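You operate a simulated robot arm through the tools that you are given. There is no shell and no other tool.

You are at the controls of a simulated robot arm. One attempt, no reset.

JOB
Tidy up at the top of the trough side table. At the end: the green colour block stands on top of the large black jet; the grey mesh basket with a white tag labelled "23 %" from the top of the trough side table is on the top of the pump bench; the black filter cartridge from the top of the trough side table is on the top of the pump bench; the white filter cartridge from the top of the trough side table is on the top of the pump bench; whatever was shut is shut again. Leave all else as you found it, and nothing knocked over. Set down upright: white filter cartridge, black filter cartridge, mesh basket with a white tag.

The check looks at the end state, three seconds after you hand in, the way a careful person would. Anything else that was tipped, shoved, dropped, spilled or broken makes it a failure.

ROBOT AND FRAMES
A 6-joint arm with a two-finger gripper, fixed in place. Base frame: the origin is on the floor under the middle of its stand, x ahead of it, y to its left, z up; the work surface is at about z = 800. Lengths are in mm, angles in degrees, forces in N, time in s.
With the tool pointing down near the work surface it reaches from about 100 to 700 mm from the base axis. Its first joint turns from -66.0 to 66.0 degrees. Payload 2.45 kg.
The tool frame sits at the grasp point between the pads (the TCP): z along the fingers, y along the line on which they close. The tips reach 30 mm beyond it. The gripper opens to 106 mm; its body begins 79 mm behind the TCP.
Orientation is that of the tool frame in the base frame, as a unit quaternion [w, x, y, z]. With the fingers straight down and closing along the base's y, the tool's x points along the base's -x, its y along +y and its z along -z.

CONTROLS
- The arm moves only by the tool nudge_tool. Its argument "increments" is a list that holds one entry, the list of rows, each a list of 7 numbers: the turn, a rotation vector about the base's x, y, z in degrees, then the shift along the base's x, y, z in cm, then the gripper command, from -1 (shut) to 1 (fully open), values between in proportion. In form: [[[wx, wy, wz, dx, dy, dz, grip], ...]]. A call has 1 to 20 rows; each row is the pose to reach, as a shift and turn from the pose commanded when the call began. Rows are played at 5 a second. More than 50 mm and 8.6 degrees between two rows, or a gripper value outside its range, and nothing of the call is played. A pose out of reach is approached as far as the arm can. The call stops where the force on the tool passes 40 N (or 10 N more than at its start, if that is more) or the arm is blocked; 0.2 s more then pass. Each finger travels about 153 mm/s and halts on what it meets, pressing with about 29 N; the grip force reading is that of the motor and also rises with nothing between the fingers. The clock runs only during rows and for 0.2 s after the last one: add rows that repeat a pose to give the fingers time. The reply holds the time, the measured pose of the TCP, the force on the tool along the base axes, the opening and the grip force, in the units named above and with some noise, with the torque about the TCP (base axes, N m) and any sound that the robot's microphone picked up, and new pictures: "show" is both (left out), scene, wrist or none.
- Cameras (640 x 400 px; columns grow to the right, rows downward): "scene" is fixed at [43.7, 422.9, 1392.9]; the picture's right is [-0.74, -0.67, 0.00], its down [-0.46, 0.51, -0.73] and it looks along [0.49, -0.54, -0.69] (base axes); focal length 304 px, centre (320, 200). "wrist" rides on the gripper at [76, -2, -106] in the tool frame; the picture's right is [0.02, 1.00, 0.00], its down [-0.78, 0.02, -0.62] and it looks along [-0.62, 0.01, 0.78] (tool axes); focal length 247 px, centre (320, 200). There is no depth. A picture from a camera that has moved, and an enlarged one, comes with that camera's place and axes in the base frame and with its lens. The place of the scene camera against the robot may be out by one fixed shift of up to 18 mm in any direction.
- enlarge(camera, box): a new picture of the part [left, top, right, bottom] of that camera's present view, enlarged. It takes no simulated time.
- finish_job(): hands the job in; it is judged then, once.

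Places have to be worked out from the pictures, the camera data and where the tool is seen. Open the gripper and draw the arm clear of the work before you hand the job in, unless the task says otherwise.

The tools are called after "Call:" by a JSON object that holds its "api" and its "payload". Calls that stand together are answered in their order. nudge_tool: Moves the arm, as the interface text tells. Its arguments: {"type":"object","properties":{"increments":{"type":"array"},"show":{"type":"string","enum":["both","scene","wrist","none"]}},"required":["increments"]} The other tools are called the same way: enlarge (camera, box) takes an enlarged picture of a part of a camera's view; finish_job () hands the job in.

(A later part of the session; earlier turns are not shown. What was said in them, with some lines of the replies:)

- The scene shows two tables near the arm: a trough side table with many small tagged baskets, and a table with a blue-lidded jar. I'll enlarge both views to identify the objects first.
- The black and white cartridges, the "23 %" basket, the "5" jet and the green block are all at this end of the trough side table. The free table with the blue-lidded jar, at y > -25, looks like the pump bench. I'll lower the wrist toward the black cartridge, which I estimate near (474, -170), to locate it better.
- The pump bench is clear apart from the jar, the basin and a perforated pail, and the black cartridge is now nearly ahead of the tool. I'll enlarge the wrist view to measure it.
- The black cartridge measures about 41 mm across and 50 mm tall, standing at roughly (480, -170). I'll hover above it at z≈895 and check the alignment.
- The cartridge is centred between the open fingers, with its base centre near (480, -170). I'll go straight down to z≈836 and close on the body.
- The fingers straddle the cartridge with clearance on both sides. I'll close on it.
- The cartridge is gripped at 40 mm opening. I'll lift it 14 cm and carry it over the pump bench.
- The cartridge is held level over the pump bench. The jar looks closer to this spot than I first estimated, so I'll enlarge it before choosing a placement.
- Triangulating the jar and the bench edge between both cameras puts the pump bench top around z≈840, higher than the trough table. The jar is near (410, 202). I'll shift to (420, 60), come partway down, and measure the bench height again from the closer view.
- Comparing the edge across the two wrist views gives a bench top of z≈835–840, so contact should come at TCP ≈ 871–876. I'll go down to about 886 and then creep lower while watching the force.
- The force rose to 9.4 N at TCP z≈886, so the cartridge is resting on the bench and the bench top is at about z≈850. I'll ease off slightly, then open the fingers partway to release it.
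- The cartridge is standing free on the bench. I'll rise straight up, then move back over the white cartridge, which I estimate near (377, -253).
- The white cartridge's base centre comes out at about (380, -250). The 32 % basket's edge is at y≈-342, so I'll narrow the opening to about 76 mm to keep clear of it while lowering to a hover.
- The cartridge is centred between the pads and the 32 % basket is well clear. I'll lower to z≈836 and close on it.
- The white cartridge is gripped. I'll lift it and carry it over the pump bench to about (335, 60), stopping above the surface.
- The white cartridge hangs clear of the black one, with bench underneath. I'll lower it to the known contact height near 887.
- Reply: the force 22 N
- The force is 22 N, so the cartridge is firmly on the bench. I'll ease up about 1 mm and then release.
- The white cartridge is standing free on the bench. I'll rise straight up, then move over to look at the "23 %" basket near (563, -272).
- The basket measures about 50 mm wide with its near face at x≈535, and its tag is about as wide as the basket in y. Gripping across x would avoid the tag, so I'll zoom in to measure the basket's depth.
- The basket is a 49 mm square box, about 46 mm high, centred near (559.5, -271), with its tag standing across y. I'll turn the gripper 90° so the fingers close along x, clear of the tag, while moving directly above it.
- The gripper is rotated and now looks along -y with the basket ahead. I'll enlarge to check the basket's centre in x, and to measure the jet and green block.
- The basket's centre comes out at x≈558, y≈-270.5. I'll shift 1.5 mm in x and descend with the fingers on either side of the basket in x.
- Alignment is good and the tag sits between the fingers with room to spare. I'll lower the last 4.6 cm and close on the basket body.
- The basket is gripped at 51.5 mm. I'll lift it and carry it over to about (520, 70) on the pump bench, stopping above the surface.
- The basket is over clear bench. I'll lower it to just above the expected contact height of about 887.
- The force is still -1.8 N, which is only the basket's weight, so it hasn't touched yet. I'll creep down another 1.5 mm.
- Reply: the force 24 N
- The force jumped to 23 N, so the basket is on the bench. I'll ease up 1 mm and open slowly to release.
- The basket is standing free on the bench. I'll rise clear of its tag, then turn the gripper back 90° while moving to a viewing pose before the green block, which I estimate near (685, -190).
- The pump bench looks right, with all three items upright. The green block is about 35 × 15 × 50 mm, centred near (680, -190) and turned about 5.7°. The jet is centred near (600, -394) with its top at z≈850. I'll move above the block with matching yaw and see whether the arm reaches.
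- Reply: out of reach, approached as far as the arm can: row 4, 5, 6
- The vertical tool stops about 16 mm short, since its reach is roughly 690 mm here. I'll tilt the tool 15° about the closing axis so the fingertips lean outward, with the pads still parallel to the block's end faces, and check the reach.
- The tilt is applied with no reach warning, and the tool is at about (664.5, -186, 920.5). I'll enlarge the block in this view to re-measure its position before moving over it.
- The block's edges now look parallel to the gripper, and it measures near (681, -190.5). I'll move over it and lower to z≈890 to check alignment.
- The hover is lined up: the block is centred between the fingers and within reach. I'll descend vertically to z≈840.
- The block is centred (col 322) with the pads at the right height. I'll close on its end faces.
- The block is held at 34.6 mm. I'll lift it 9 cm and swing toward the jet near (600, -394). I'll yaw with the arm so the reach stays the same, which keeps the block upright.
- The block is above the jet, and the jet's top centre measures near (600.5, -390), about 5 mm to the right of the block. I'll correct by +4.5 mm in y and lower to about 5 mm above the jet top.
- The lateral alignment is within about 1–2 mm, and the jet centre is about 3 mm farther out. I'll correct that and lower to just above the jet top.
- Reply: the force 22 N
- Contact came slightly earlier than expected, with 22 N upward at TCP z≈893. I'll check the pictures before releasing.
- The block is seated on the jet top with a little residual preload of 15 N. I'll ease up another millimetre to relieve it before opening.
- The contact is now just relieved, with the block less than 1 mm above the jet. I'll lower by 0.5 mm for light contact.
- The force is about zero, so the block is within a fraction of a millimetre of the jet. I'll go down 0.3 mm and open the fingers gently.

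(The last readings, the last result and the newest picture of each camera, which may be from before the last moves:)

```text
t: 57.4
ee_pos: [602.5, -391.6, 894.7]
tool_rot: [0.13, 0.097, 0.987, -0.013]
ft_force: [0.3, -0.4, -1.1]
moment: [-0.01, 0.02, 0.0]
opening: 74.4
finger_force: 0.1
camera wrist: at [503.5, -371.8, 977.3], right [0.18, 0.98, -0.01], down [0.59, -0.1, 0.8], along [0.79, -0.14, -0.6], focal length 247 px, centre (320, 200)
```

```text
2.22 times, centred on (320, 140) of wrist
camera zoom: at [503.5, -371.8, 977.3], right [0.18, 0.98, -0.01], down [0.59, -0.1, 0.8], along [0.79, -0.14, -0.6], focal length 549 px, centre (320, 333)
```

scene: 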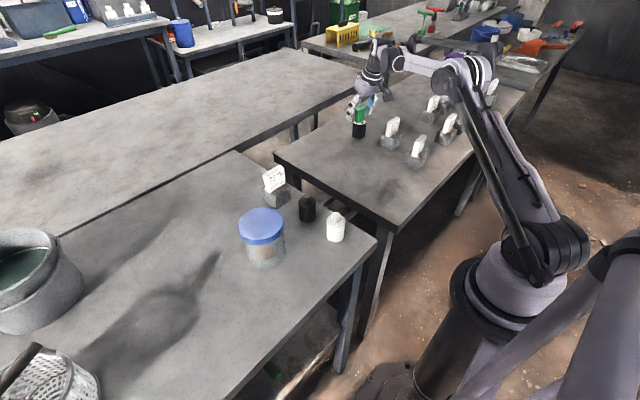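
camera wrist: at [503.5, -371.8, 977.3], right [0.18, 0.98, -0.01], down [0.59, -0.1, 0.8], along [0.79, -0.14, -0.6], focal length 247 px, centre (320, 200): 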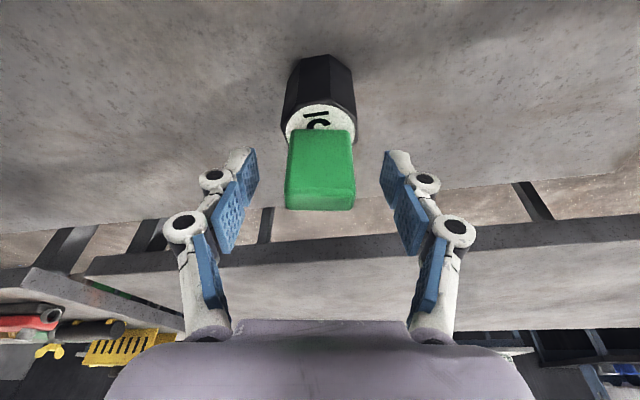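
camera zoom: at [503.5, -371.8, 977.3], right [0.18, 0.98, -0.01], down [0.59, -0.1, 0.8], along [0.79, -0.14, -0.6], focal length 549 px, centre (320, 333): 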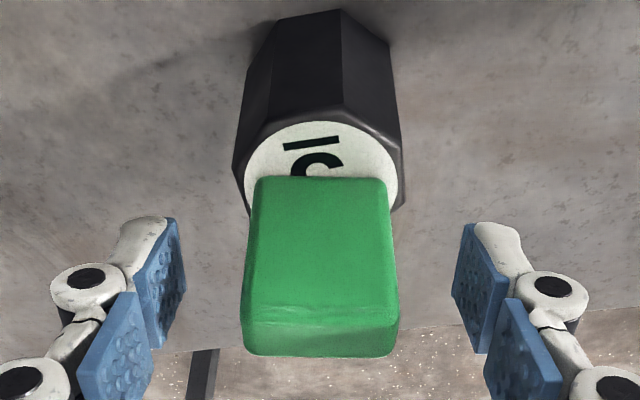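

The green block stands free and upright on the jet. I'll back the fingers off along the tool axis, then level the tool and draw the arm back and up, clear of the table.

Call:
{"api": "nudge_tool", "payload": {"increments": [[[0, 0, 0, -0.4, 0.1, 1.6, 0.4], [0, 0, 0, -1.0, 0.2, 3.8, 0.5], [0, 0, 0, -1.8, 0.35, 6.8, 0.7], [0, 0, 0, -2.6, 0.5, 10.0, 1], [0.98, 4.9, 0, -4.5, 2.0, 12.5, 1], [1.96, 9.8, 0, -7.0, 4.5, 14.5, 1], [2.94, 14.7, 0, -10.0, 7.0, 16.0, 1], [2.94, 14.7, 0, -13.5, 10.0, 17.0, 1], [2.94, 14.7, 0, -17.0, 13.0, 18.0, 1], [2.94, 14.7, 0, -20.5, 16.0, 19.0, 1], [2.94, 14.7, 0, -24.0, 18.0, 20.0, 1], [2.94, 14.7, 0, -24.0, 18.0, 20.0, 1]]], "show": "both"}}

Call:
{"api": "enlarge", "payload": {"camera": "scene", "box": [230, 80, 430, 280]}}

Call:
{"api": "enlarge", "payload": {"camera": "scene", "box": [335, 85, 395, 145]}}

```text
t: 60.0
ee_pos: [363.2, -209.7, 1096.3]
tool_rot: [0.0, 0.099, 0.995, 0.0]
ft_force: [-0.3, -0.3, -0.2]
moment: [-0.03, -0.02, 0.01]
opening: 106.2
finger_force: 0.1
camera wrist: at [287.3, -195.3, 1201.8], right [0.18, 0.98, 0.0], down [0.77, -0.14, 0.62], along [0.61, -0.11, -0.78], focal length 247 px, centre (320, 200)
```

scene: 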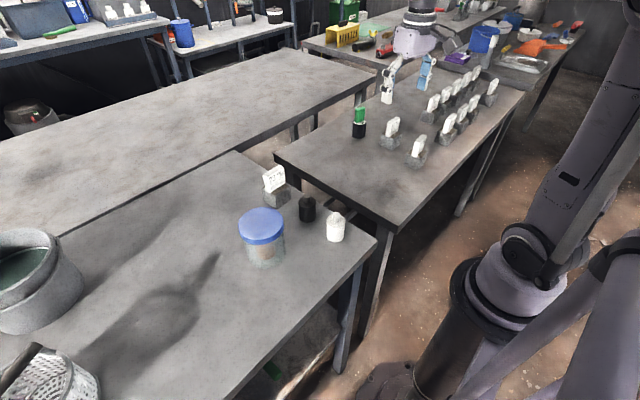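
wrist: 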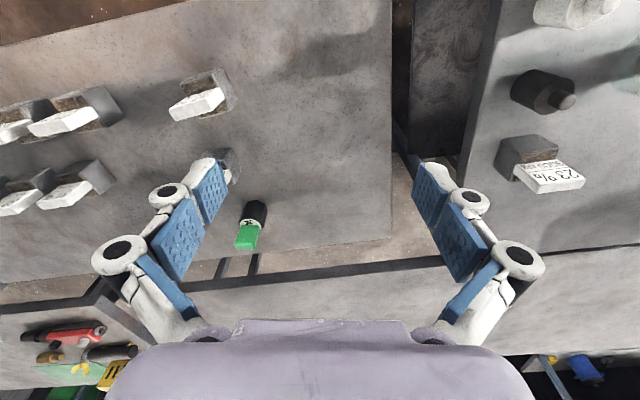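

```text
2.00 times, centred on (330, 180) of scene
camera zoom: at [43.6, 422.9, 1392.9], right [-0.74, -0.67, 0.0], down [-0.46, 0.51, -0.73], along [0.49, -0.54, -0.69], focal length 607 px, centre (300, 240)
```

zoom: 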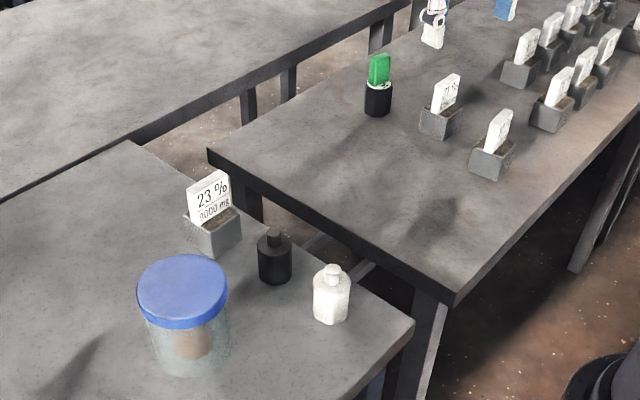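

```text
6.67 times, centred on (365, 115) of scene
camera zoom: at [43.6, 422.9, 1392.9], right [-0.74, -0.67, 0.0], down [-0.46, 0.51, -0.73], along [0.49, -0.54, -0.69], focal length 2024 px, centre (20, 767)
```

zoom: 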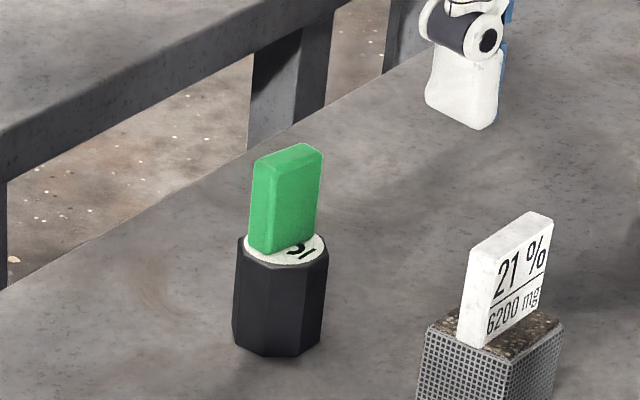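

Everything is in place. The green block stands upright on the jet. The "23 %" basket and both cartridges stand upright on the pump bench, the jar is still shut, and the other baskets haven't moved. The gripper is open and clear, so I'm handing in.

Call:
{"api": "finish_job", "payload": {}}

```text
The job is handed in.
```

I moved everything the job asked for and handed it in. The result of the check hasn't come back to me.

- **Green colour block:** it stands upright on top of the large black jet (the cylinder marked "JET 5"). It sits a few millimetres off centre.
- **"23 %" mesh basket:** it stands upright on the pump bench at about (520, 70).
- **Black filter cartridge:** it stands upright on the pump bench at about (420, 60).
- **White filter cartridge:** it stands upright on the pump bench at about (335, 60).

Nothing had to be opened, and the jar with the blue lid stayed shut. In the last pictures nothing had tipped, and the other baskets and the jet looked unmoved. The gripper was open and the arm drawn back before I handed in.

I found no label on the pump bench. I took it to be the table with the blue-lidded jar, because the other tables are out of the arm's reach.
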